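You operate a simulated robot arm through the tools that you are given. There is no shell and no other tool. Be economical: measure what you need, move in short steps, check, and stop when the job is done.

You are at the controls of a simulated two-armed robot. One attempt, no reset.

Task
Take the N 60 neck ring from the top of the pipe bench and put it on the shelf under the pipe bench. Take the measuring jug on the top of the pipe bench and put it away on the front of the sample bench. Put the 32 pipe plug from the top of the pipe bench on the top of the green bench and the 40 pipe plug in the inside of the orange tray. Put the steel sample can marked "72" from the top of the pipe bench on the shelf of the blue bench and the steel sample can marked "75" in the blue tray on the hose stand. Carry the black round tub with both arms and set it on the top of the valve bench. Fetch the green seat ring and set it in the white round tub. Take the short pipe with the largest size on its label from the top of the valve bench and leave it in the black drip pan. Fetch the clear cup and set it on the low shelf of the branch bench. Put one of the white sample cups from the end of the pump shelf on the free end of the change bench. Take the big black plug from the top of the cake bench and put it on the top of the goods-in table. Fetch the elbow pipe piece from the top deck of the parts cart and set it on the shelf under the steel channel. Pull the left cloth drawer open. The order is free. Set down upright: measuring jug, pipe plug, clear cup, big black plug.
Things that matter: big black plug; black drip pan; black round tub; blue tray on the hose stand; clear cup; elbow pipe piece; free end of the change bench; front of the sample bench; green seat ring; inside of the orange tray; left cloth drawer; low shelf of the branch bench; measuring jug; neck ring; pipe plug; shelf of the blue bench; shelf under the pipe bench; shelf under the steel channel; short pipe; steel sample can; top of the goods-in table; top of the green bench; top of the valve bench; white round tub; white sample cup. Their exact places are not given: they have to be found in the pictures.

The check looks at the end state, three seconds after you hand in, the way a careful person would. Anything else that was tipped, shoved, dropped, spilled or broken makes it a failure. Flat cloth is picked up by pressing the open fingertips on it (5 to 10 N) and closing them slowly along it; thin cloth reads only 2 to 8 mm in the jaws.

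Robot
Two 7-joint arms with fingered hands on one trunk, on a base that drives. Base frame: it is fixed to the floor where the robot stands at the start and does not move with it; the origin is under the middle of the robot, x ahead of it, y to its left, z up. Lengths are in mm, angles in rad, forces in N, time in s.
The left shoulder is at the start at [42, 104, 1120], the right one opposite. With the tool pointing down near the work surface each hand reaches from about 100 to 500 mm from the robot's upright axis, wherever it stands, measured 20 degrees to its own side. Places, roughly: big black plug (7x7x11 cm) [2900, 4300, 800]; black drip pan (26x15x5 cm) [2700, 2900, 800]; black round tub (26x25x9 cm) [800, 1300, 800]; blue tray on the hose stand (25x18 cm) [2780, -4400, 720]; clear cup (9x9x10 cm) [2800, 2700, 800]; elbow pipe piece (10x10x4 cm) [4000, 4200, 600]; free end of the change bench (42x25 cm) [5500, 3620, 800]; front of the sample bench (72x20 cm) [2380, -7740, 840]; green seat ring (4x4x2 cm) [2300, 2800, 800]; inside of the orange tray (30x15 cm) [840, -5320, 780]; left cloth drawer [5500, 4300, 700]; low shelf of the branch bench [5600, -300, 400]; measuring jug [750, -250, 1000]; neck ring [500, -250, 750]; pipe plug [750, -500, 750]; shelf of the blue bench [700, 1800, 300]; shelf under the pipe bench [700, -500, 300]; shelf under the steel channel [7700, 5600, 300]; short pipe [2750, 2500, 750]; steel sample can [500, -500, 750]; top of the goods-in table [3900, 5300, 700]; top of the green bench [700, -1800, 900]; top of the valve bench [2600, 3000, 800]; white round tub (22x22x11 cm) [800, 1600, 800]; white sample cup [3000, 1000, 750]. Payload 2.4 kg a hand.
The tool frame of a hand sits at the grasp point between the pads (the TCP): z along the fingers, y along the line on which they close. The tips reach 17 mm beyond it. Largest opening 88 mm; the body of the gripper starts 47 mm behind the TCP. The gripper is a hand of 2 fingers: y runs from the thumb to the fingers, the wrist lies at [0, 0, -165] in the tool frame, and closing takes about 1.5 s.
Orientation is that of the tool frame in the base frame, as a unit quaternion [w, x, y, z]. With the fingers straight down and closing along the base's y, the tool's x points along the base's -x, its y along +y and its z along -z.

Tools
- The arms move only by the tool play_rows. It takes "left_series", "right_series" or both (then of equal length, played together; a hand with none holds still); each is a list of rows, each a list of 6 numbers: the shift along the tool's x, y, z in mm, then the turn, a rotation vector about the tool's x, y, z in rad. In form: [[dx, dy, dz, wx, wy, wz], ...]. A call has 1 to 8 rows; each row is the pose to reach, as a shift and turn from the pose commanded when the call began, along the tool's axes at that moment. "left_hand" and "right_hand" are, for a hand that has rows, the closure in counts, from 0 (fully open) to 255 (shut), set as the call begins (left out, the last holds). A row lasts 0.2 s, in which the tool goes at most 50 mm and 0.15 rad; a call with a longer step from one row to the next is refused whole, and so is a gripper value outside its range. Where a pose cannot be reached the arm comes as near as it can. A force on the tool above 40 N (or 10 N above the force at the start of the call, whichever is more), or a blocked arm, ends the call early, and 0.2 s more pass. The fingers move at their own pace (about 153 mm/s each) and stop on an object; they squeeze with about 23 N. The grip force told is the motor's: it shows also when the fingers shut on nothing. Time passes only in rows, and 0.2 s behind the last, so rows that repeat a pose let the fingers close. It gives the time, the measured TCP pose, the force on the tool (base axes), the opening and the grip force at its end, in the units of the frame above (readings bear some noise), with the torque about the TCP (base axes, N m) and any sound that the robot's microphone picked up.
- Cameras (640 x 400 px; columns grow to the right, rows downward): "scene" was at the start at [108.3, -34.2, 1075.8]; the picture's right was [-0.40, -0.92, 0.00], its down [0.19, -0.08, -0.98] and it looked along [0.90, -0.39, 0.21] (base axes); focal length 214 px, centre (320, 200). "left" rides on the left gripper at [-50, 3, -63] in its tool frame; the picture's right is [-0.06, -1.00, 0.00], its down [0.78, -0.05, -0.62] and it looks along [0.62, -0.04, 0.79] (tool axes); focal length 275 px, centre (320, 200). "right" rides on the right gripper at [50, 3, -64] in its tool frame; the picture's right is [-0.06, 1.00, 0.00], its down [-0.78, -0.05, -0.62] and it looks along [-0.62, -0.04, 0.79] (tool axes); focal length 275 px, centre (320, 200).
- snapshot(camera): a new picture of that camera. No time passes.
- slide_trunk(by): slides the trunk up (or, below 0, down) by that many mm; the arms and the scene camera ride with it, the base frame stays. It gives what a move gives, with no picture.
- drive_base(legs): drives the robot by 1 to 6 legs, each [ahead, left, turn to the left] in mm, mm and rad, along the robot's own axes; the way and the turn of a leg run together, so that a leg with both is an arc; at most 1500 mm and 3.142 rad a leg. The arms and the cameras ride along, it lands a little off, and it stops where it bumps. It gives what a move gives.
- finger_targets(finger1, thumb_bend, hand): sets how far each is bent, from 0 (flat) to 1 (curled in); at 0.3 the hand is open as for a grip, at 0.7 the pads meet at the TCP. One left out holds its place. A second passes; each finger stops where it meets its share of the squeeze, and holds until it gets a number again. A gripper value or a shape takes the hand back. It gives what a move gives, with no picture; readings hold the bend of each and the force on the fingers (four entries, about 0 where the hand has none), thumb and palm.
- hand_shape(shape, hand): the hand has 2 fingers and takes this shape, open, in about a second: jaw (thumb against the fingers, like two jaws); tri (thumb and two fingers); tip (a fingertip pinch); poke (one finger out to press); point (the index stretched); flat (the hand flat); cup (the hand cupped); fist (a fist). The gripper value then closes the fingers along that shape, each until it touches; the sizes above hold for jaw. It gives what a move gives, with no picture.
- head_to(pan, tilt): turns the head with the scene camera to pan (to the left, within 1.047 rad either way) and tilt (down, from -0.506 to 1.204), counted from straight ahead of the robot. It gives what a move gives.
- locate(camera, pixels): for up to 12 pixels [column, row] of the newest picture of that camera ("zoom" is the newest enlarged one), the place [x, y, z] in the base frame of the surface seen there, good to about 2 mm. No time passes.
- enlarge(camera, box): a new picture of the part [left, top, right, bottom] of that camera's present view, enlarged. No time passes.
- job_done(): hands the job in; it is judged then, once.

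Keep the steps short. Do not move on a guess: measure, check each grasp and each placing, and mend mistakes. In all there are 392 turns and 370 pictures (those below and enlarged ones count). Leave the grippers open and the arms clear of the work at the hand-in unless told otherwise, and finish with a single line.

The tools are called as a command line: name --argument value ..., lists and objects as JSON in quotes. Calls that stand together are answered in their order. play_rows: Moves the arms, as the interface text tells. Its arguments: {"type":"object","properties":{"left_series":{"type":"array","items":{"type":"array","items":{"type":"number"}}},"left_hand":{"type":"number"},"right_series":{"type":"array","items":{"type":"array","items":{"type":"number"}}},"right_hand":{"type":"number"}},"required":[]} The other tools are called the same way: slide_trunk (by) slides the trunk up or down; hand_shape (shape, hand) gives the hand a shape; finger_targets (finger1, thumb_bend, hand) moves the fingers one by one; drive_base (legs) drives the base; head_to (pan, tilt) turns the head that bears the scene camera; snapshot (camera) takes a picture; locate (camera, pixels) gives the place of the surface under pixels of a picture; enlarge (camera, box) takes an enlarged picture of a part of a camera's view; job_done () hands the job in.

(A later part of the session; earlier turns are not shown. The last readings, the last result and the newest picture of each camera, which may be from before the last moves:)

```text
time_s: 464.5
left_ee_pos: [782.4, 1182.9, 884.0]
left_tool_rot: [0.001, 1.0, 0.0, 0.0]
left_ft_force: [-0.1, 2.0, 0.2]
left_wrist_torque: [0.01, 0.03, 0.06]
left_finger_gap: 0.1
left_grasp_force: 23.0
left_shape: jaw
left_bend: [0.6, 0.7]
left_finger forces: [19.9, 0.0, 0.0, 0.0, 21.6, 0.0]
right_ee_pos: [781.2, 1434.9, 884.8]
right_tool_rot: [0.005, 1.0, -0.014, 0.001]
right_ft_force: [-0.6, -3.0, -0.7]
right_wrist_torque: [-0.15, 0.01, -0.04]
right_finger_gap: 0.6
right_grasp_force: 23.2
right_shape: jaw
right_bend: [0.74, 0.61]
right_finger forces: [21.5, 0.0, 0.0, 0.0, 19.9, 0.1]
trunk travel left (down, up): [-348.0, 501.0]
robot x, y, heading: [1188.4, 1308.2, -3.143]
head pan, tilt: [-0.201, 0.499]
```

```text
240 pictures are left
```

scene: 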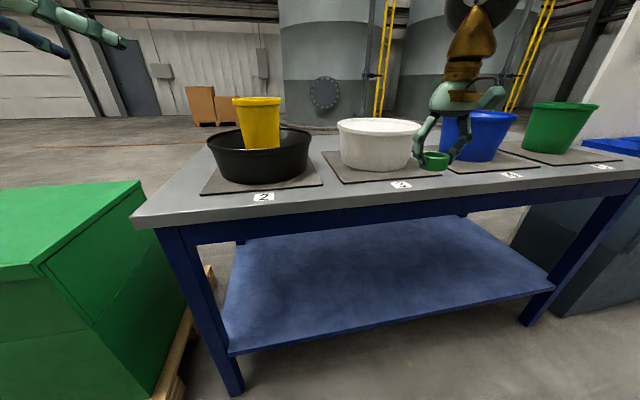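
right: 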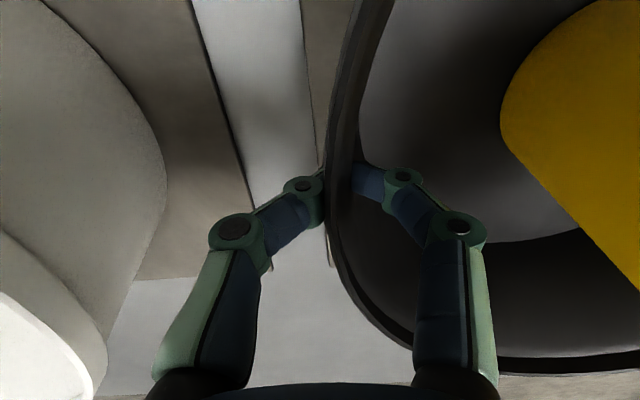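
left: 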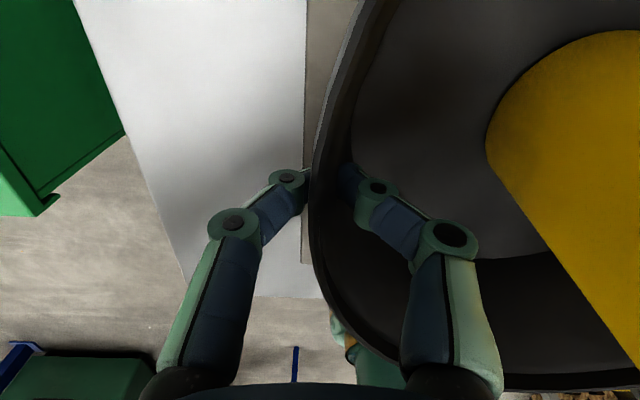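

Both grips show ~20 N on the wall. I lift slowly together, 60 mm.

play_rows --left_series '[[0, 0, -6, 0, 0, 0], [0, 0, -18, 0, 0, 0], [0, 0, -34, 0, 0, 0], [0, 0, -50, 0, 0, 0], [0, 0, -60, 0, 0, 0]]' --right_series '[[0, 0, -6, 0, 0, 0], [0, 0, -18, 0, 0, 0], [0, 0, -34, 0, 0, 0], [0, 0, -50, 0, 0, 0], [0, 0, -60, 0, 0, 0]]'

head_to --pan 0 --tilt 0.5

snapshot --camera "scene"

```text
time_s: 465.7
left_ee_pos: [782.1, 1183.6, 945.5]
left_tool_rot: [0.001, 1.0, -0.001, 0.001]
left_ft_force: [0.0, 2.1, -2.7]
left_wrist_torque: [-0.01, 0.01, 0.04]
left_finger_gap: 0.0
left_grasp_force: 23.4
left_shape: jaw
left_bend: [0.6, 0.7]
left_finger forces: [20.2, 0.0, 0.0, 0.1, 22.1, 0.1]
right_ee_pos: [780.2, 1434.3, 943.8]
right_tool_rot: [0.005, 1.0, -0.014, 0.001]
right_ft_force: [0.0, -2.4, -1.9]
right_wrist_torque: [-0.17, -0.02, -0.03]
right_finger_gap: 0.4
right_grasp_force: 23.1
right_shape: jaw
right_bend: [0.74, 0.61]
right_finger forces: [22.2, 0.0, 0.1, 0.0, 20.6, 0.0]
trunk travel left (down, up): [-348.0, 501.0]
robot x, y, heading: [1183.9, 1310.4, -3.134]
head pan, tilt: [-0.201, 0.499]
```

```text
time_s: 466.4
left_ee_pos: [779.8, 1183.9, 944.4]
left_tool_rot: [0.001, 1.0, 0.001, 0.0]
left_ft_force: [0.4, 3.3, -3.5]
left_wrist_torque: [0.02, -0.04, -0.01]
left_finger_gap: 0.2
left_grasp_force: 22.9
left_shape: jaw
left_bend: [0.6, 0.7]
left_finger forces: [19.9, 0.0, 0.1, 0.0, 22.7, 0.0]
right_ee_pos: [780.2, 1433.8, 943.3]
right_tool_rot: [0.006, 1.0, -0.014, 0.0]
right_ft_force: [-1.3, -2.9, -1.1]
right_wrist_torque: [-0.23, 0.02, -0.03]
right_finger_gap: 0.2
right_grasp_force: 22.8
right_shape: jaw
right_bend: [0.74, 0.61]
right_finger forces: [22.6, 0.0, 0.1, 0.0, 20.1, 0.0]
trunk travel left (down, up): [-348.0, 501.0]
robot x, y, heading: [1189.0, 1306.3, -3.13]
head pan, tilt: [0.0, 0.499]
```

```text
239 pictures are left
```

scene: 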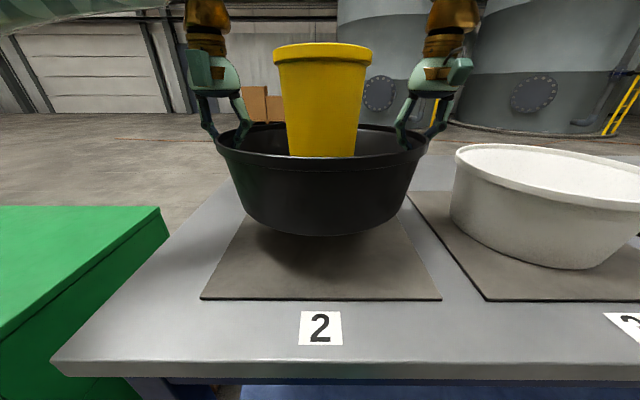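

The tub hangs level with the pot inside. I lift 50 mm more, back off 400, then turn and drive to the valve bench in gentle legs.

play_rows --left_series '[[0, 0, -8, 0, 0, 0], [0, 0, -20, 0, 0, 0], [0, 0, -36, 0, 0, 0], [0, 0, -50, 0, 0, 0]]' --right_series '[[0, 0, -8, 0, 0, 0], [0, 0, -20, 0, 0, 0], [0, 0, -36, 0, 0, 0], [0, 0, -50, 0, 0, 0]]'

drive_base --legs '[[-400, 0, 0], [0, 0, -0.8], [0, 0, -0.77]]'

snapshot --camera "scene"

```text
time_s: 467.4
left_ee_pos: [782.8, 1184.5, 995.2]
left_tool_rot: [0.001, 1.0, 0.0, 0.0]
left_ft_force: [0.2, 3.0, -2.9]
left_wrist_torque: [0.03, -0.04, 0.09]
left_finger_gap: 0.0
left_grasp_force: 22.7
left_shape: jaw
left_bend: [0.6, 0.7]
left_finger forces: [20.4, 0.0, 0.0, 0.0, 23.0, 0.0]
right_ee_pos: [780.9, 1436.4, 994.1]
right_tool_rot: [0.005, 1.0, -0.014, 0.0]
right_ft_force: [0.1, -3.2, -1.8]
right_wrist_torque: [-0.18, 0.01, -0.08]
right_finger_gap: 0.1
right_grasp_force: 23.1
right_shape: jaw
right_bend: [0.74, 0.61]
right_finger forces: [22.8, 0.0, 0.0, 0.1, 20.5, 0.0]
trunk travel left (down, up): [-348.0, 501.0]
robot x, y, heading: [1186.8, 1306.9, -3.14]
head pan, tilt: [0.0, 0.499]
```

```text
time_s: 474.0
left_ee_pos: [1464.7, 1713.2, 993.0]
left_tool_rot: [0.0, 0.709, -0.705, -0.001]
left_ft_force: [2.7, 0.8, -4.2]
left_wrist_torque: [-0.03, 0.0, 0.02]
left_finger_gap: 0.3
left_grasp_force: 22.6
left_shape: jaw
left_bend: [0.6, 0.7]
left_finger forces: [20.6, 0.0, 0.0, 0.0, 22.6, 0.0]
right_ee_pos: [1716.7, 1715.3, 994.2]
right_tool_rot: [-0.004, -0.699, 0.716, 0.003]
right_ft_force: [-2.9, 0.8, -1.5]
right_wrist_torque: [0.01, 0.17, -0.08]
right_finger_gap: 0.4
right_grasp_force: 23.4
right_shape: jaw
right_bend: [0.74, 0.61]
right_finger forces: [21.9, 0.1, 0.0, 0.0, 20.4, 0.0]
trunk travel left (down, up): [-348.0, 501.0]
robot x, y, heading: [1593.2, 1310.6, 1.58]
head pan, tilt: [0.0, 0.499]
```

```text
238 pictures are left
```

scene: 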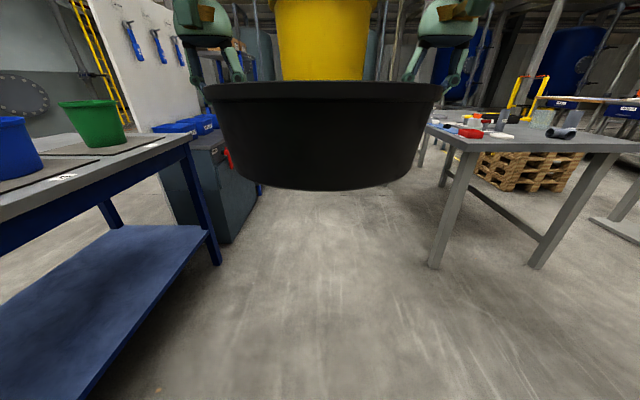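

Stable. On to y≈2990 and turn to face the valve bench.

drive_base --legs '[[1000, 0, 0], [690, 0, 0], [0, 0, -0.8], [0, 0, -0.78]]'

snapshot --camera "scene"

```text
time_s: 486.7
left_ee_pos: [1957.5, 3116.6, 992.6]
left_tool_rot: [0.001, -0.007, 1.0, 0.0]
left_ft_force: [-0.9, -2.3, -3.6]
left_wrist_torque: [-0.05, 0.05, 0.04]
left_finger_gap: 0.0
left_grasp_force: 23.3
left_shape: jaw
left_bend: [0.6, 0.7]
left_finger forces: [20.4, 0.1, 0.0, 0.0, 22.4, 0.0]
right_ee_pos: [1961.3, 2865.8, 992.2]
right_tool_rot: [-0.001, 0.007, 1.0, 0.004]
right_ft_force: [0.4, 2.6, -2.4]
right_wrist_torque: [0.16, 0.01, -0.07]
right_finger_gap: 0.2
right_grasp_force: 23.1
right_shape: jaw
right_bend: [0.74, 0.61]
right_finger forces: [21.6, 0.0, 0.1, 0.0, 20.0, 0.0]
trunk travel left (down, up): [-348.0, 501.0]
robot x, y, heading: [1552.2, 2986.8, 0.017]
head pan, tilt: [0.0, 0.499]
```

```text
237 pictures are left
```

scene: 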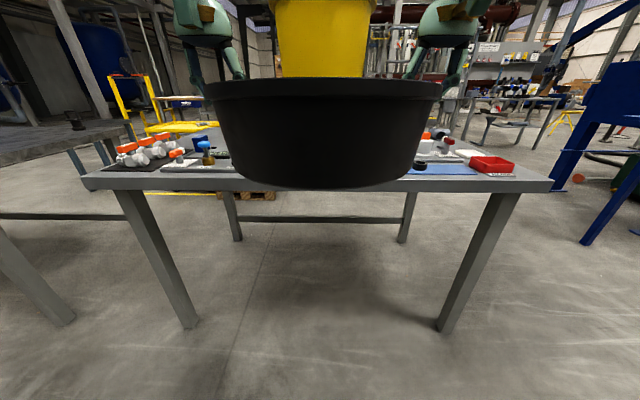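

The tub hides the bench top. I turn the base right by 0.9 and look left with the head to find a free spot.

drive_base --legs '[[0, 0, -0.95]]'

head_to --pan 0.95 --tilt 0.4

snapshot --camera "scene"

```text
time_s: 489.5
left_ee_pos: [1895.2, 2737.9, 994.1]
left_tool_rot: [0.001, 0.451, 0.893, 0.001]
left_ft_force: [-1.9, -1.8, -3.9]
left_wrist_torque: [0.01, 0.03, 0.03]
left_finger_gap: 0.0
left_grasp_force: 22.6
left_shape: jaw
left_bend: [0.6, 0.7]
left_finger forces: [20.4, 0.0, 0.0, 0.0, 22.3, 0.1]
right_ee_pos: [1692.0, 2587.2, 993.5]
right_tool_rot: [0.001, 0.464, 0.886, 0.005]
right_ft_force: [2.3, 1.3, -1.3]
right_wrist_torque: [0.08, -0.14, -0.05]
right_finger_gap: 0.1
right_grasp_force: 22.8
right_shape: jaw
right_bend: [0.74, 0.61]
right_finger forces: [21.5, 0.0, 0.0, 0.0, 19.8, 0.1]
trunk travel left (down, up): [-348.0, 501.0]
robot x, y, heading: [1556.3, 2987.6, -0.928]
head pan, tilt: [0.0, 0.499]
```

```text
time_s: 490.8
left_ee_pos: [1894.5, 2737.7, 992.5]
left_tool_rot: [0.0, 0.451, 0.893, 0.0]
left_ft_force: [-2.2, -1.4, -3.1]
left_wrist_torque: [0.0, 0.05, 0.01]
left_finger_gap: 0.0
left_grasp_force: 22.4
left_shape: jaw
left_bend: [0.6, 0.7]
left_finger forces: [20.4, 0.0, 0.0, 0.1, 22.2, 0.0]
right_ee_pos: [1692.3, 2586.6, 993.3]
right_tool_rot: [0.003, 0.465, 0.885, 0.006]
right_ft_force: [1.2, 1.2, -1.8]
right_wrist_torque: [0.08, -0.11, -0.03]
right_finger_gap: 0.5
right_grasp_force: 23.1
right_shape: jaw
right_bend: [0.74, 0.61]
right_finger forces: [21.4, 0.0, 0.0, 0.0, 20.1, 0.1]
trunk travel left (down, up): [-348.0, 501.0]
robot x, y, heading: [1556.2, 2986.9, -0.928]
head pan, tilt: [0.949, 0.4]
```

```text
236 pictures are left
```

scene: 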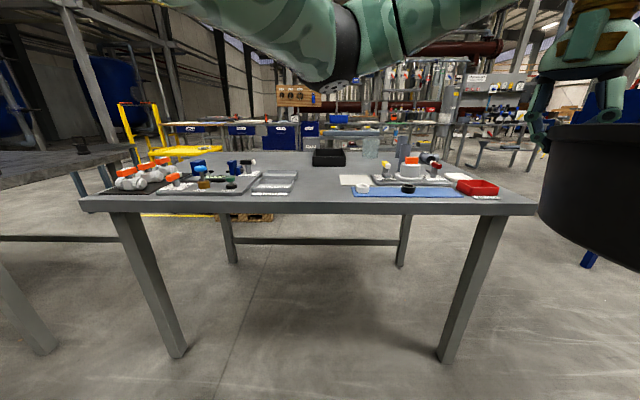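

enlarge --camera "scene" --box '[160, 110, 440, 230]'

locate --camera "scene" --pixels '[[300, 175], [297, 188], [276, 196], [341, 183], [355, 193], [314, 160], [344, 160], [320, 170], [250, 165], [310, 200], [280, 160], [365, 150]]'

```text
2.29 times, centred on (300, 170) of scene
```

zoom: 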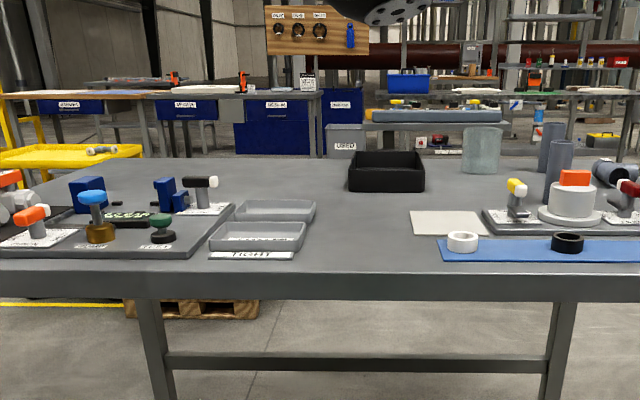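

```text
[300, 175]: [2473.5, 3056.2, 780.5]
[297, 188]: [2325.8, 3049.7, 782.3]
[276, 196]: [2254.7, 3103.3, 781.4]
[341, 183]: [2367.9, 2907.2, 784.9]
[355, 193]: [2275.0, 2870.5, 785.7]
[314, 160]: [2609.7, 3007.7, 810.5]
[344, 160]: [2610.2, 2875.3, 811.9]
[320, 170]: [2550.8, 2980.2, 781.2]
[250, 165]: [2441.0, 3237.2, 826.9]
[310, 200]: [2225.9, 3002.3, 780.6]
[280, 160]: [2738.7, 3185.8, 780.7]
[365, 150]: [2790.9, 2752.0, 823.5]
```

The free area is at the back left of the bench (around (2720,3250)). I check the space around the bench's north and east sides.

locate --camera "scene" --pixels '[[60, 165], [125, 152], [40, 350], [80, 205], [200, 152], [160, 140], [245, 218], [120, 205], [105, 190], [460, 160], [500, 150], [560, 150]]'

head_to --pan 1.04 --tilt 0.2

snapshot --camera "scene"

```text
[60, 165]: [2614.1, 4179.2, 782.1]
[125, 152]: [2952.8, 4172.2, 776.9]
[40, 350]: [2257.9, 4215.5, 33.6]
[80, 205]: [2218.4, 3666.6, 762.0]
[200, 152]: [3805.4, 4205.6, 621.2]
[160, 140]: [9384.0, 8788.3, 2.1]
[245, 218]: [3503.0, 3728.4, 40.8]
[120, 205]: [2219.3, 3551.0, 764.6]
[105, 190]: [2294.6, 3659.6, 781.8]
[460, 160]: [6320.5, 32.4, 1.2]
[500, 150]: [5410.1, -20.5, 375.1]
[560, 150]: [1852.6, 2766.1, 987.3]
```

```text
time_s: 491.5
left_ee_pos: [1894.2, 2736.6, 993.8]
left_tool_rot: [0.0, 0.451, 0.892, 0.001]
left_ft_force: [-1.2, -0.8, -4.0]
left_wrist_torque: [0.0, 0.03, 0.05]
left_finger_gap: 0.0
left_grasp_force: 22.6
left_shape: jaw
left_bend: [0.6, 0.7]
left_finger forces: [20.3, 0.1, 0.0, 0.0, 22.2, 0.1]
right_ee_pos: [1693.4, 2587.2, 993.5]
right_tool_rot: [0.002, 0.464, 0.886, 0.005]
right_ft_force: [1.5, 1.7, -2.3]
right_wrist_torque: [0.1, -0.11, -0.03]
right_finger_gap: 0.1
right_grasp_force: 23.2
right_shape: jaw
right_bend: [0.74, 0.61]
right_finger forces: [21.6, 0.0, 0.0, 0.0, 20.1, 0.1]
trunk travel left (down, up): [-348.0, 501.0]
robot x, y, heading: [1555.7, 2986.5, -0.931]
head pan, tilt: [1.04, 0.201]
```

```text
234 pictures are left
```

scene: 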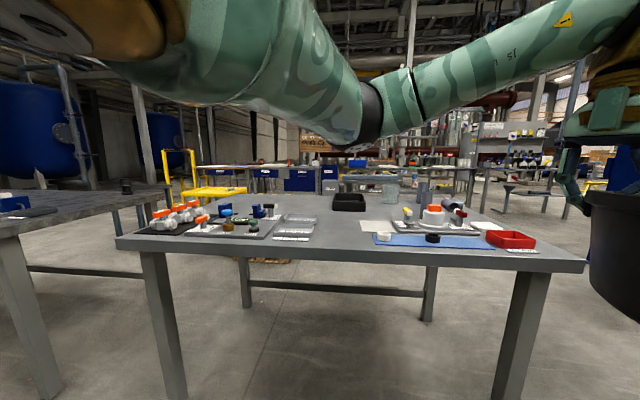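

The back left is reachable from the bench's east side. I go south around it: drive to (1556,1880), face east and look.

drive_base --legs '[[0, 0, -0.64], [1100, 0, 0], [0, 0, 0.8], [0, 0, 0.77]]'

head_to --pan 0.75 --tilt 0.35

snapshot --camera "scene"

head_to --pan -0.6 --tilt 0.35

snapshot --camera "scene"

```text
time_s: 503.1
left_ee_pos: [1961.4, 1981.9, 994.6]
left_tool_rot: [0.0, 0.009, 1.0, 0.0]
left_ft_force: [-0.5, -2.9, -3.5]
left_wrist_torque: [-0.04, -0.01, 0.05]
left_finger_gap: 0.0
left_grasp_force: 22.7
left_shape: jaw
left_bend: [0.6, 0.7]
left_finger forces: [20.0, 0.0, 0.0, 0.1, 22.1, 0.0]
right_ee_pos: [1959.9, 1730.4, 992.7]
right_tool_rot: [-0.001, 0.024, 1.0, 0.005]
right_ft_force: [0.3, 2.2, -2.5]
right_wrist_torque: [0.14, -0.02, -0.02]
right_finger_gap: 0.4
right_grasp_force: 23.3
right_shape: jaw
right_bend: [0.74, 0.61]
right_finger forces: [21.4, 0.0, 0.1, 0.0, 19.7, 0.1]
trunk travel left (down, up): [-348.0, 501.0]
robot x, y, heading: [1557.5, 1864.7, -0.005]
head pan, tilt: [1.04, 0.201]
```

```text
time_s: 503.9
left_ee_pos: [1960.9, 1982.3, 992.9]
left_tool_rot: [0.001, 0.009, 1.0, 0.0]
left_ft_force: [0.0, -2.0, -3.5]
left_wrist_torque: [-0.02, 0.01, 0.02]
left_finger_gap: 0.0
left_grasp_force: 23.6
left_shape: jaw
left_bend: [0.6, 0.7]
left_finger forces: [20.3, 0.0, 0.0, 0.1, 22.0, 0.0]
right_ee_pos: [1958.1, 1730.0, 992.7]
right_tool_rot: [-0.002, 0.024, 1.0, 0.006]
right_ft_force: [-0.6, 2.6, -1.8]
right_wrist_torque: [0.15, 0.01, -0.06]
right_finger_gap: 0.0
right_grasp_force: 22.9
right_shape: jaw
right_bend: [0.74, 0.61]
right_finger forces: [21.3, 0.0, 0.1, 0.0, 20.2, 0.0]
trunk travel left (down, up): [-348.0, 501.0]
robot x, y, heading: [1556.2, 1865.5, -0.01]
head pan, tilt: [0.75, 0.351]
```

```text
233 pictures are left
```

scene: 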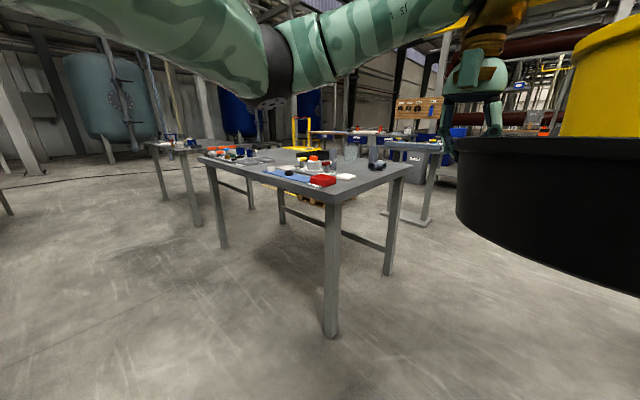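

```text
time_s: 505.4
left_ee_pos: [1961.6, 1981.4, 994.0]
left_tool_rot: [0.0, 0.009, 1.0, 0.0]
left_ft_force: [0.4, -2.8, -2.4]
left_wrist_torque: [-0.04, -0.03, 0.04]
left_finger_gap: 0.2
left_grasp_force: 23.4
left_shape: jaw
left_bend: [0.6, 0.7]
left_finger forces: [20.1, 0.0, 0.1, 0.0, 22.3, 0.1]
right_ee_pos: [1957.4, 1730.7, 993.1]
right_tool_rot: [0.0, 0.024, 1.0, 0.005]
right_ft_force: [0.4, 1.9, -2.7]
right_wrist_torque: [0.14, -0.01, -0.03]
right_finger_gap: 0.0
right_grasp_force: 22.8
right_shape: jaw
right_bend: [0.74, 0.61]
right_finger forces: [21.6, 0.1, 0.0, 0.0, 19.9, 0.0]
trunk travel left (down, up): [-348.0, 501.0]
robot x, y, heading: [1551.9, 1867.5, -0.011]
head pan, tilt: [-0.6, 0.351]
```

```text
232 pictures are left
```

scene: 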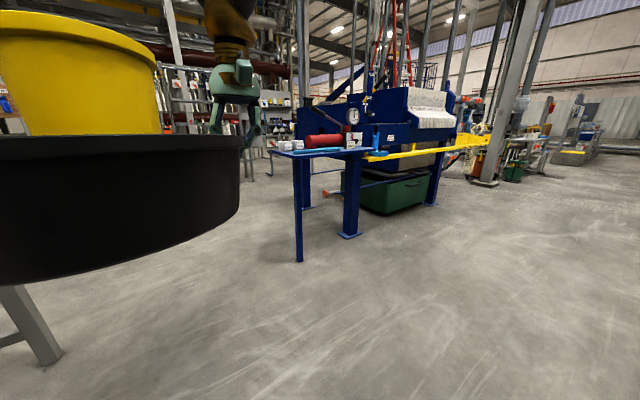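

There's open floor. I drive 1.5 m east (south of the bench) and look north.

drive_base --legs '[[1000, 0, 0.01], [600, 0, 0]]'

head_to --pan 0.85 --tilt 0.4

snapshot --camera "scene"

```text
time_s: 513.5
left_ee_pos: [3563.3, 1998.9, 993.6]
left_tool_rot: [0.0, 0.0, 1.0, -0.001]
left_ft_force: [0.1, -2.3, -2.9]
left_wrist_torque: [-0.02, 0.02, 0.03]
left_finger_gap: 0.0
left_grasp_force: 23.1
left_shape: jaw
left_bend: [0.6, 0.7]
left_finger forces: [20.0, 0.1, 0.0, 0.0, 22.2, 0.0]
right_ee_pos: [3564.3, 1747.0, 994.5]
right_tool_rot: [0.0, 0.014, 1.0, 0.005]
right_ft_force: [-0.6, 3.1, -2.3]
right_wrist_torque: [0.11, -0.04, -0.03]
right_finger_gap: 0.2
right_grasp_force: 23.4
right_shape: jaw
right_bend: [0.74, 0.61]
right_finger forces: [21.6, 0.0, 0.1, 0.0, 20.0, 0.0]
trunk travel left (down, up): [-348.0, 501.0]
robot x, y, heading: [3161.9, 1876.1, 0.005]
head pan, tilt: [-0.6, 0.351]
```

```text
time_s: 515.1
left_ee_pos: [3562.0, 1997.9, 994.3]
left_tool_rot: [-0.001, 0.001, 1.0, 0.001]
left_ft_force: [0.1, -2.8, -2.9]
left_wrist_torque: [-0.04, 0.01, 0.05]
left_finger_gap: 0.2
left_grasp_force: 22.6
left_shape: jaw
left_bend: [0.6, 0.7]
left_finger forces: [20.2, 0.0, 0.0, 0.1, 22.0, 0.0]
right_ee_pos: [3563.1, 1747.4, 993.9]
right_tool_rot: [-0.001, 0.015, 1.0, 0.005]
right_ft_force: [-0.1, 2.9, -2.7]
right_wrist_torque: [0.13, 0.03, -0.05]
right_finger_gap: 0.3
right_grasp_force: 22.9
right_shape: jaw
right_bend: [0.74, 0.61]
right_finger forces: [21.6, 0.1, 0.0, 0.0, 20.0, 0.1]
trunk travel left (down, up): [-348.0, 501.0]
robot x, y, heading: [3160.4, 1873.4, 0.006]
head pan, tilt: [0.85, 0.4]
```

```text
231 pictures are left
```

scene: 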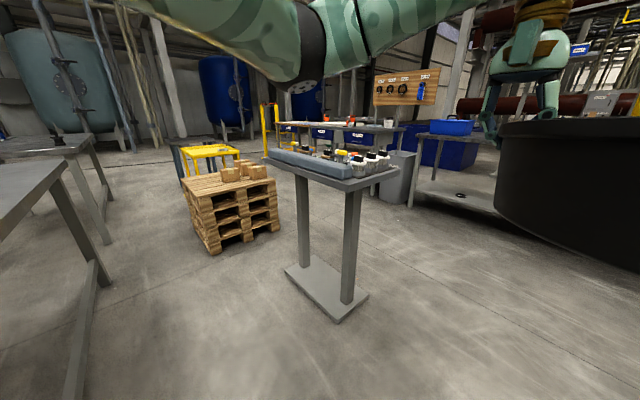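

locate --camera "scene" --pixels '[[288, 268], [264, 160], [338, 188], [213, 252], [188, 195], [205, 150], [62, 162], [105, 285], [70, 395], [85, 148], [30, 180]]'

```text
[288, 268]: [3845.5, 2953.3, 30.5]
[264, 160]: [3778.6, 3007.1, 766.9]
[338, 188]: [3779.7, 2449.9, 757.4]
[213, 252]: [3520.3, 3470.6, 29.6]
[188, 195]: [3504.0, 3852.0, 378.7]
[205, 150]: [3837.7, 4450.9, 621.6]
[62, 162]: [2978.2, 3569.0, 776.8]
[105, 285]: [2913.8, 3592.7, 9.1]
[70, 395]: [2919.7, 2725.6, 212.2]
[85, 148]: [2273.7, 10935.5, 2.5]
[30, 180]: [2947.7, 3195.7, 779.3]
```

Aisle east of the bench is x≈2970–3500. I drive around: to x≈3400, north to y≈3200, then turn to face west.

drive_base --legs '[[215, 0, 0], [0, 0, 0.8], [0, 0, 0.765], [1000, 0, 0], [310, 0, 0]]'

drive_base --legs '[[0, 0, 0.8], [0, 0, 0.77]]'

head_to --pan 0.6 --tilt 0.5

snapshot --camera "scene"

```text
time_s: 527.4
left_ee_pos: [3197.0, 3598.8, 994.5]
left_tool_rot: [0.001, 0.717, -0.697, 0.001]
left_ft_force: [3.3, -0.3, -3.1]
left_wrist_torque: [-0.04, -0.02, 0.06]
left_finger_gap: 0.0
left_grasp_force: 22.8
left_shape: jaw
left_bend: [0.6, 0.7]
left_finger forces: [20.0, 0.1, 0.0, 0.0, 22.2, 0.0]
right_ee_pos: [3449.0, 3606.3, 993.8]
right_tool_rot: [-0.004, -0.706, 0.708, 0.002]
right_ft_force: [-2.6, 0.4, -2.5]
right_wrist_torque: [0.02, 0.13, -0.06]
right_finger_gap: 0.2
right_grasp_force: 22.7
right_shape: jaw
right_bend: [0.74, 0.61]
right_finger forces: [21.4, 0.1, 0.0, 0.1, 19.9, 0.0]
trunk travel left (down, up): [-348.0, 501.0]
robot x, y, heading: [3333.1, 3202.0, 1.611]
head pan, tilt: [0.85, 0.4]
```

```text
time_s: 532.0
left_ee_pos: [2934.1, 3060.0, 991.9]
left_tool_rot: [0.0, 1.0, 0.019, 0.0]
left_ft_force: [-0.4, 3.2, -3.2]
left_wrist_torque: [-0.02, 0.01, 0.07]
left_finger_gap: 0.0
left_grasp_force: 22.7
left_shape: jaw
left_bend: [0.6, 0.7]
left_finger forces: [20.0, 0.0, 0.0, 0.0, 22.3, 0.1]
right_ee_pos: [2923.6, 3311.4, 992.4]
right_tool_rot: [0.005, 1.0, 0.005, 0.001]
right_ft_force: [0.3, -2.4, -3.2]
right_wrist_torque: [-0.11, -0.04, -0.06]
right_finger_gap: 0.1
right_grasp_force: 23.3
right_shape: jaw
right_bend: [0.74, 0.61]
right_finger forces: [21.5, 0.1, 0.1, 0.0, 19.9, 0.1]
trunk travel left (down, up): [-348.0, 501.0]
robot x, y, heading: [3335.3, 3198.5, -3.094]
head pan, tilt: [0.85, 0.4]
```

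```text
time_s: 532.8
left_ee_pos: [2934.3, 3059.9, 993.6]
left_tool_rot: [-0.001, 1.0, 0.018, 0.001]
left_ft_force: [-0.4, 2.0, -4.1]
left_wrist_torque: [-0.01, 0.0, 0.01]
left_finger_gap: 0.0
left_grasp_force: 22.7
left_shape: jaw
left_bend: [0.6, 0.7]
left_finger forces: [20.3, 0.1, 0.0, 0.0, 22.0, 0.0]
right_ee_pos: [2924.2, 3311.4, 993.6]
right_tool_rot: [0.005, 1.0, 0.005, 0.001]
right_ft_force: [-0.2, -1.8, -2.5]
right_wrist_torque: [-0.1, -0.05, -0.05]
right_finger_gap: 0.4
right_grasp_force: 23.0
right_shape: jaw
right_bend: [0.74, 0.61]
right_finger forces: [21.3, 0.0, 0.0, 0.1, 20.2, 0.0]
trunk travel left (down, up): [-348.0, 501.0]
robot x, y, heading: [3333.2, 3198.9, -3.091]
head pan, tilt: [0.6, 0.499]
```

```text
230 pictures are left
```

scene: 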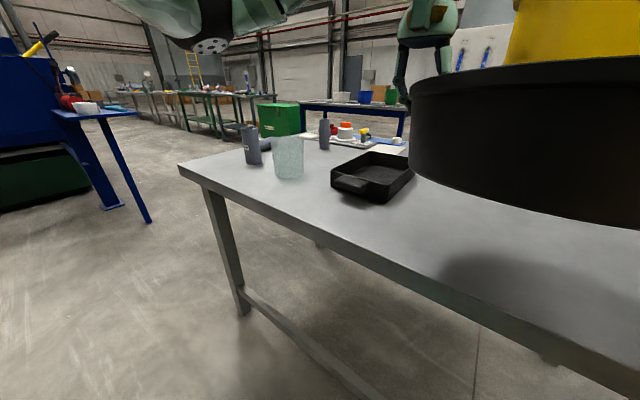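

I measure the drip pan and the free surface next to the tub.

locate --camera "scene" --pixels '[[375, 180], [333, 180], [392, 200], [412, 178], [450, 215], [500, 240], [288, 175], [252, 150], [324, 135], [500, 300]]'

head_to --pan -0.6 --tilt 0.5

snapshot --camera "scene"

```text
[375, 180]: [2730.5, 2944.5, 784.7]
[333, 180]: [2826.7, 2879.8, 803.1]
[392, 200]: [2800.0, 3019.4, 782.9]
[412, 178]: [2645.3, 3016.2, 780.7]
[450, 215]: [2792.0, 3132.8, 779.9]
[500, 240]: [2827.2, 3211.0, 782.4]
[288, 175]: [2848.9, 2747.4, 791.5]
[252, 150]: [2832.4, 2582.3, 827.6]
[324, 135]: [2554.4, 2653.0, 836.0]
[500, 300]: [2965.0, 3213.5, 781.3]
```

```text
time_s: 534.1
left_ee_pos: [2934.0, 3059.6, 993.5]
left_tool_rot: [0.001, 1.0, 0.019, 0.001]
left_ft_force: [0.0, 2.6, -3.5]
left_wrist_torque: [0.06, 0.0, 0.04]
left_finger_gap: 0.0
left_grasp_force: 23.2
left_shape: jaw
left_bend: [0.6, 0.7]
left_finger forces: [20.1, 0.0, 0.1, 0.0, 22.1, 0.0]
right_ee_pos: [2925.4, 3311.0, 992.9]
right_tool_rot: [0.005, 1.0, 0.005, 0.002]
right_ft_force: [-0.2, -2.7, -2.3]
right_wrist_torque: [-0.13, -0.03, -0.08]
right_finger_gap: 0.0
right_grasp_force: 22.8
right_shape: jaw
right_bend: [0.74, 0.61]
right_finger forces: [21.6, 0.0, 0.0, 0.0, 20.0, 0.1]
trunk travel left (down, up): [-348.0, 501.0]
robot x, y, heading: [3334.6, 3199.0, -3.098]
head pan, tilt: [-0.6, 0.499]
```

```text
229 pictures are left
```

scene: 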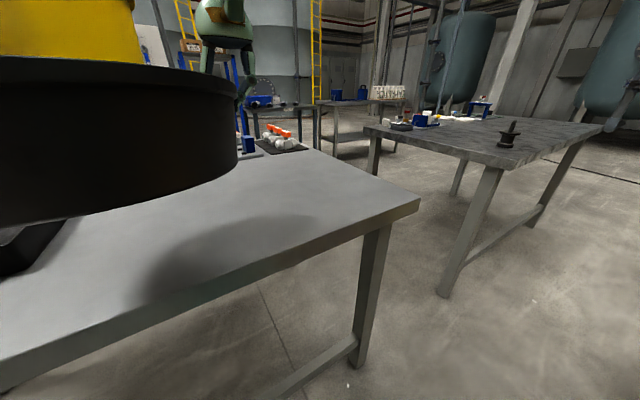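

Large free area. I go 160 ahead and 30 right, then lower both hands together.

drive_base --legs '[[160, -35, 0]]'

play_rows --left_series '[[0, 0, 20, 0, 0, 0], [0, 0, 45, 0, 0, 0], [0, 0, 70, 0, 0, 0], [0, 0, 93, 0, 0, 0], [0, 0, 110, 0, 0, 0], [0, 0, 120, 0, 0, 0]]' --right_series '[[0, 0, 20, 0, 0, 0], [0, 0, 45, 0, 0, 0], [0, 0, 70, 0, 0, 0], [0, 0, 93, 0, 0, 0], [0, 0, 110, 0, 0, 0], [0, 0, 120, 0, 0, 0]]'

head_to --pan 0.0 --tilt 0.6

snapshot --camera "scene"

```text
time_s: 535.6
left_ee_pos: [2771.8, 3086.8, 993.2]
left_tool_rot: [0.0, 1.0, 0.019, 0.001]
left_ft_force: [-0.5, 2.4, -3.0]
left_wrist_torque: [0.04, -0.01, 0.04]
left_finger_gap: 0.1
left_grasp_force: 23.3
left_shape: jaw
left_bend: [0.6, 0.7]
left_finger forces: [20.2, 0.0, 0.0, 0.1, 22.2, 0.0]
right_ee_pos: [2760.8, 3337.3, 994.4]
right_tool_rot: [0.005, 1.0, 0.005, 0.001]
right_ft_force: [0.5, -3.9, -2.1]
right_wrist_torque: [-0.13, 0.06, -0.02]
right_finger_gap: 0.2
right_grasp_force: 23.5
right_shape: jaw
right_bend: [0.74, 0.61]
right_finger forces: [21.7, 0.1, 0.1, 0.1, 20.2, 0.0]
trunk travel left (down, up): [-348.0, 501.0]
robot x, y, heading: [3170.1, 3229.9, -3.094]
head pan, tilt: [-0.6, 0.499]
```

```text
time_s: 537.0
left_ee_pos: [2772.4, 3087.0, 874.1]
left_tool_rot: [0.001, 1.0, 0.02, 0.0]
left_ft_force: [-0.3, -0.8, -3.3]
left_wrist_torque: [-0.03, -0.01, 0.03]
left_finger_gap: 0.0
left_grasp_force: 22.8
left_shape: jaw
left_bend: [0.59, 0.7]
left_finger forces: [22.6, 0.1, 0.0, 0.0, 21.2, 0.0]
right_ee_pos: [2762.5, 3337.0, 875.0]
right_tool_rot: [0.006, 1.0, 0.005, 0.0]
right_ft_force: [0.2, 1.7, -2.6]
right_wrist_torque: [-0.04, 0.06, -0.07]
right_finger_gap: 0.0
right_grasp_force: 22.9
right_shape: jaw
right_bend: [0.74, 0.61]
right_finger forces: [20.9, 0.0, 0.0, 0.1, 22.6, 0.1]
trunk travel left (down, up): [-348.0, 501.0]
robot x, y, heading: [3168.3, 3227.8, -3.097]
head pan, tilt: [-0.6, 0.499]
```

```text
time_s: 538.0
left_ee_pos: [2773.1, 3087.1, 873.0]
left_tool_rot: [0.0, 1.0, 0.02, 0.001]
left_ft_force: [0.0, -1.2, -2.9]
left_wrist_torque: [-0.05, -0.05, 0.01]
left_finger_gap: 0.0
left_grasp_force: 23.0
left_shape: jaw
left_bend: [0.59, 0.7]
left_finger forces: [22.8, 0.0, 0.1, 0.0, 21.2, 0.0]
right_ee_pos: [2762.5, 3337.8, 874.0]
right_tool_rot: [0.006, 1.0, 0.005, 0.001]
right_ft_force: [0.0, 1.6, -2.5]
right_wrist_torque: [-0.04, 0.02, -0.07]
right_finger_gap: 0.1
right_grasp_force: 23.1
right_shape: jaw
right_bend: [0.74, 0.61]
right_finger forces: [20.8, 0.1, 0.1, 0.1, 22.6, 0.0]
trunk travel left (down, up): [-348.0, 501.0]
robot x, y, heading: [3169.1, 3226.3, -3.093]
head pan, tilt: [0.0, 0.6]
```

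```text
228 pictures are left
```

scene: 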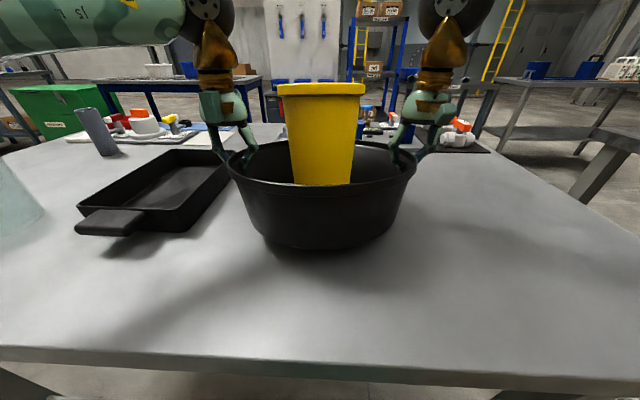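

About 10 mm to go. I lower both slowly to contact.

play_rows --left_series '[[0, 0, 4, 0, 0, 0], [0, 0, 8, 0, 0, 0], [0, 0, 10, 0, 0, 0], [0, 0, 12, 0, 0, 0]]' --right_series '[[0, 0, 4, 0, 0, 0], [0, 0, 8, 0, 0, 0], [0, 0, 10, 0, 0, 0], [0, 0, 12, 0, 0, 0]]'

```text
time_s: 539.0
left_ee_pos: [2772.0, 3086.1, 861.4]
left_tool_rot: [0.001, 1.0, 0.02, 0.002]
left_ft_force: [0.1, 8.9, -1.9]
left_wrist_torque: [0.12, 0.03, -0.02]
left_finger_gap: 0.0
left_grasp_force: 22.9
left_shape: jaw
left_bend: [0.6, 0.7]
left_finger forces: [19.0, 0.1, 0.1, 0.0, 27.2, 0.0]
right_ee_pos: [2764.4, 3341.6, 868.2]
right_tool_rot: [0.008, 1.0, 0.004, 0.0]
right_ft_force: [0.1, -8.8, -2.3]
right_wrist_torque: [-0.19, 0.05, -0.08]
right_finger_gap: 0.4
right_grasp_force: 23.6
right_shape: jaw
right_bend: [0.73, 0.61]
right_finger forces: [26.1, 0.0, 0.1, 0.0, 18.3, 0.0]
right hand out of reach, approached as far as the arm can: row 1, 2, 3, 4
trunk travel left (down, up): [-348.0, 501.0]
robot x, y, heading: [3170.1, 3226.5, -3.097]
head pan, tilt: [0.0, 0.6]
```

The right arm ran out of reach a bit early. I level the left hand again (+6 mm) and lower the rest by trunk.

play_rows --left_series '[[0, 0, -3, 0, 0, 0], [0, 0, -6, 0, 0, 0]]'

slide_trunk --by -6

```text
time_s: 539.6
left_ee_pos: [2771.8, 3087.0, 865.8]
left_tool_rot: [0.001, 1.0, 0.019, 0.0]
left_ft_force: [0.5, 9.5, -2.8]
left_wrist_torque: [0.1, 0.03, 0.05]
left_finger_gap: 0.0
left_grasp_force: 22.8
left_shape: jaw
left_bend: [0.6, 0.7]
left_finger forces: [18.4, 0.0, 0.0, 0.1, 27.3, 0.0]
right_ee_pos: [2764.1, 3342.2, 867.5]
right_tool_rot: [0.007, 1.0, 0.005, 0.001]
right_ft_force: [0.6, -9.7, -2.3]
right_wrist_torque: [-0.26, -0.01, -0.07]
right_finger_gap: 0.8
right_grasp_force: 22.9
right_shape: jaw
right_bend: [0.74, 0.61]
right_finger forces: [26.2, 0.0, 0.0, 0.0, 18.6, 0.0]
trunk travel left (down, up): [-348.0, 501.0]
robot x, y, heading: [3170.8, 3222.7, -3.094]
head pan, tilt: [0.0, 0.6]
```

```text
time_s: 540.1
left_ee_pos: [2771.9, 3086.2, 861.2]
left_tool_rot: [0.0, 1.0, 0.021, 0.0]
left_ft_force: [-0.8, 9.7, -3.1]
left_wrist_torque: [0.12, 0.0, 0.02]
left_finger_gap: 0.0
left_grasp_force: 23.2
left_shape: jaw
left_bend: [0.6, 0.7]
left_finger forces: [18.4, 0.0, 0.0, 0.0, 27.3, 0.1]
right_ee_pos: [2765.3, 3342.3, 863.2]
right_tool_rot: [0.006, 1.0, 0.005, 0.001]
right_ft_force: [0.3, -8.9, -2.2]
right_wrist_torque: [-0.25, 0.04, -0.08]
right_finger_gap: 0.8
right_grasp_force: 23.1
right_shape: jaw
right_bend: [0.74, 0.61]
right_finger forces: [26.5, 0.2, 0.1, 0.0, 18.7, 0.0]
trunk travel left (down, up): [-342.0, 507.0]
robot x, y, heading: [3167.9, 3226.3, -3.092]
head pan, tilt: [0.0, 0.6]
```

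Still carrying the full weight; a few mm further by trunk.

slide_trunk --by -5

slide_trunk --by -3

```text
time_s: 540.7
left_ee_pos: [2773.4, 3088.1, 857.2]
left_tool_rot: [0.0, 1.0, 0.019, -0.001]
left_ft_force: [0.1, 8.8, 6.0]
left_wrist_torque: [0.16, 0.07, 0.01]
left_finger_gap: 0.0
left_grasp_force: 22.7
left_shape: jaw
left_bend: [0.6, 0.7]
left_finger forces: [19.2, 0.0, 0.1, 0.0, 29.3, 0.0]
right_ee_pos: [2765.2, 3342.2, 857.4]
right_tool_rot: [0.006, 1.0, 0.005, 0.001]
right_ft_force: [-0.2, -8.8, -0.8]
right_wrist_torque: [-0.29, 0.04, -0.11]
right_finger_gap: 1.1
right_grasp_force: 23.1
right_shape: jaw
right_bend: [0.74, 0.61]
right_finger forces: [26.7, 0.0, 0.1, 0.1, 19.5, 0.0]
trunk travel left (down, up): [-337.0, 512.0]
robot x, y, heading: [3171.0, 3228.0, -3.092]
head pan, tilt: [0.0, 0.6]
```

```text
time_s: 541.2
left_ee_pos: [2772.6, 3087.7, 855.6]
left_tool_rot: [0.0, 1.0, 0.021, -0.002]
left_ft_force: [-2.9, 9.0, 18.9]
left_wrist_torque: [0.28, 0.06, 0.07]
left_finger_gap: 0.0
left_grasp_force: 23.2
left_shape: jaw
left_bend: [0.61, 0.71]
left_finger forces: [21.5, 0.1, 0.0, 0.0, 33.1, 0.1]
right_ee_pos: [2765.5, 3340.7, 855.8]
right_tool_rot: [0.006, 1.0, 0.005, -0.002]
right_ft_force: [-0.6, -8.0, 11.1]
right_wrist_torque: [-0.36, 0.02, -0.11]
right_finger_gap: 1.4
right_grasp_force: 23.4
right_shape: jaw
right_bend: [0.74, 0.62]
right_finger forces: [28.0, 0.1, 0.0, 0.1, 19.2, 0.0]
trunk travel left (down, up): [-334.0, 515.0]
robot x, y, heading: [3168.3, 3224.2, -3.095]
head pan, tilt: [0.0, 0.6]
```

Now resting on the bench. I relieve 2 mm and open both hands together, then raise.

slide_trunk --by 2

play_rows --left_series '[[0, 0, 0, 0, 0, 0], [0, 0, 0, 0, 0, 0], [0, 0, 0, 0, 0, 0], [0, 0, -10, 0, 0, 0], [0, 0, -40, 0, 0, 0], [0, 0, -80, 0, 0, 0], [0, 0, -120, 0, 0, 0], [0, 0, -160, 0, 0, 0]]' --right_series '[[0, 0, 0, 0, 0, 0], [0, 0, 0, 0, 0, 0], [0, 0, 0, 0, 0, 0], [0, 0, -10, 0, 0, 0], [0, 0, -40, 0, 0, 0], [0, 0, -80, 0, 0, 0], [0, 0, -120, 0, 0, 0], [0, 0, -160, 0, 0, 0]]' --left_hand 75 --right_hand 75

snapshot --camera "scene"

```text
time_s: 541.7
left_ee_pos: [2772.2, 3087.2, 855.3]
left_tool_rot: [0.0, 1.0, 0.019, 0.0]
left_ft_force: [-2.5, 9.5, 15.2]
left_wrist_torque: [0.28, 0.03, 0.03]
left_finger_gap: 0.0
left_grasp_force: 23.4
left_shape: jaw
left_bend: [0.61, 0.71]
left_finger forces: [21.1, 0.0, 0.0, 0.0, 32.3, 0.0]
right_ee_pos: [2766.2, 3341.6, 855.7]
right_tool_rot: [0.006, 1.0, 0.006, 0.001]
right_ft_force: [-0.6, -8.0, 1.7]
right_wrist_torque: [-0.26, 0.09, -0.11]
right_finger_gap: 1.2
right_grasp_force: 22.5
right_shape: jaw
right_bend: [0.74, 0.62]
right_finger forces: [26.4, 0.1, 0.1, 0.2, 18.6, 0.0]
trunk travel left (down, up): [-336.0, 513.0]
robot x, y, heading: [3166.9, 3227.4, -3.093]
head pan, tilt: [0.0, 0.6]
```

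```text
time_s: 543.5
left_ee_pos: [2774.0, 3083.7, 1017.7]
left_tool_rot: [0.0, 1.0, 0.019, 0.0]
left_ft_force: [0.1, -0.3, -0.3]
left_wrist_torque: [0.04, 0.05, 0.0]
left_finger_gap: 61.9
left_grasp_force: 0.1
left_shape: jaw
left_bend: [0.67, 0.64]
left_finger forces: [0.1, 0.0, 0.0, 0.0, 0.0, 0.1]
right_ee_pos: [2764.7, 3344.0, 1017.4]
right_tool_rot: [0.005, 1.0, 0.005, 0.001]
right_ft_force: [0.1, 0.0, -0.1]
right_wrist_torque: [0.01, -0.04, 0.0]
right_finger_gap: 61.8
right_grasp_force: 0.1
right_shape: jaw
right_bend: [0.67, 0.64]
right_finger forces: [0.1, 0.0, 0.0, 0.1, 0.0, 0.1]
trunk travel left (down, up): [-336.0, 513.0]
robot x, y, heading: [3171.3, 3225.9, -3.095]
head pan, tilt: [0.0, 0.6]
```

```text
227 pictures are left
```

scene: 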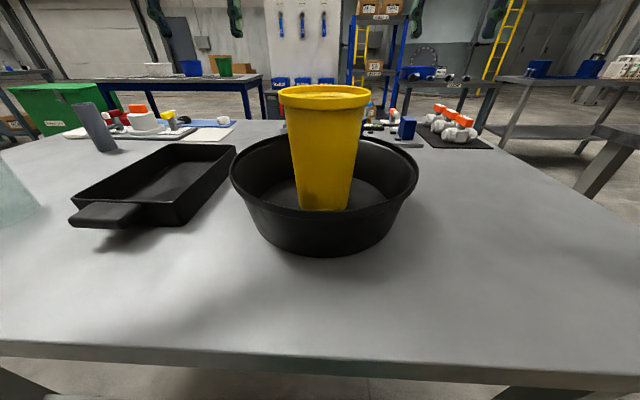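

The tub is placed with the pot upright in it. Now the short pipes: I back off and move left (south) along the bench to look at their labels.

drive_base --legs '[[-220, 0, 0], [0, 480, 0]]'

snapshot --camera "scene"

enlarge --camera "scene" --box '[180, 80, 460, 250]'

```text
time_s: 547.7
left_ee_pos: [3019.2, 2617.5, 1017.0]
left_tool_rot: [0.0, 1.0, 0.019, 0.0]
left_ft_force: [0.4, 0.4, -0.4]
left_wrist_torque: [0.02, -0.03, 0.01]
left_finger_gap: 61.9
left_grasp_force: 0.1
left_shape: jaw
left_bend: [0.67, 0.64]
left_finger forces: [0.0, 0.1, 0.0, 0.0, 0.0, 0.0]
right_ee_pos: [3009.1, 2874.3, 1015.6]
right_tool_rot: [0.005, 1.0, 0.004, 0.001]
right_ft_force: [0.1, -0.1, 0.5]
right_wrist_torque: [-0.02, 0.02, 0.01]
right_finger_gap: 61.9
right_grasp_force: 0.0
right_shape: jaw
right_bend: [0.67, 0.64]
right_finger forces: [0.1, 0.1, 0.0, 0.0, 0.1, 0.1]
trunk travel left (down, up): [-336.0, 513.0]
robot x, y, heading: [3413.5, 2755.2, -3.1]
head pan, tilt: [0.0, 0.6]
```

```text
226 pictures are left
```

scene: 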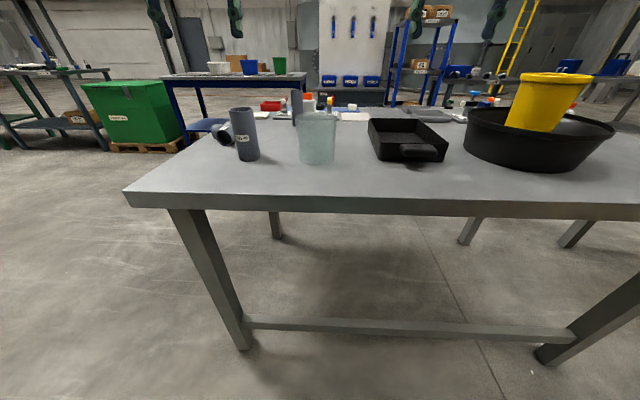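

```text
2.29 times, centred on (320, 165) of scene
```

zoom: 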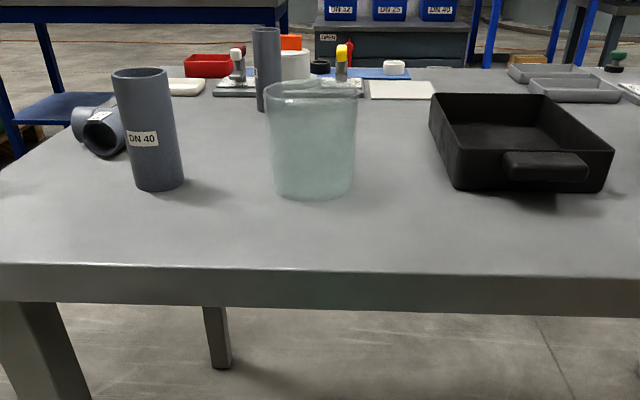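

I see a standing "DN 40" and others. I enlarge to read the rest.

enlarge --camera "scene" --box '[200, 85, 320, 165]'

locate --camera "scene" --pixels '[[222, 130], [225, 137], [245, 125], [245, 155], [236, 112], [256, 112], [297, 100], [316, 140], [316, 160], [301, 115], [333, 118], [405, 145]]'

```text
5.00 times, centred on (260, 125) of scene
```

zoom: 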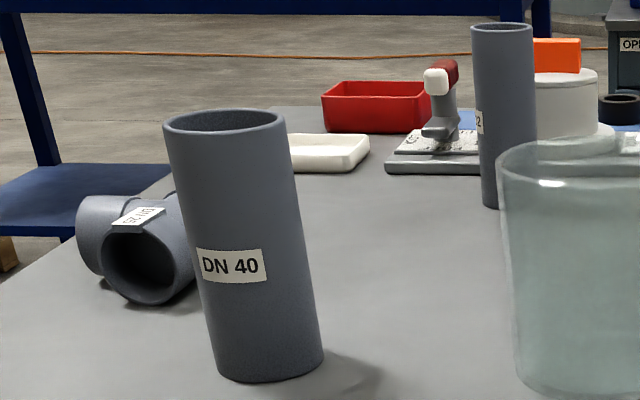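

```text
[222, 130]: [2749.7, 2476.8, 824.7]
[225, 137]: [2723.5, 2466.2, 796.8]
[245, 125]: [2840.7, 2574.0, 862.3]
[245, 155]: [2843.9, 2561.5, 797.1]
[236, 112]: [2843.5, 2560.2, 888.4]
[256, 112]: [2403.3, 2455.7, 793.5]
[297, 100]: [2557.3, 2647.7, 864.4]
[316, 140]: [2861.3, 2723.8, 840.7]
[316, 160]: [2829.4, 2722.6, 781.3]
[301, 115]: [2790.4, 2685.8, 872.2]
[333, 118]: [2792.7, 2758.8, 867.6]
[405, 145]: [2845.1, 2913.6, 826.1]
```

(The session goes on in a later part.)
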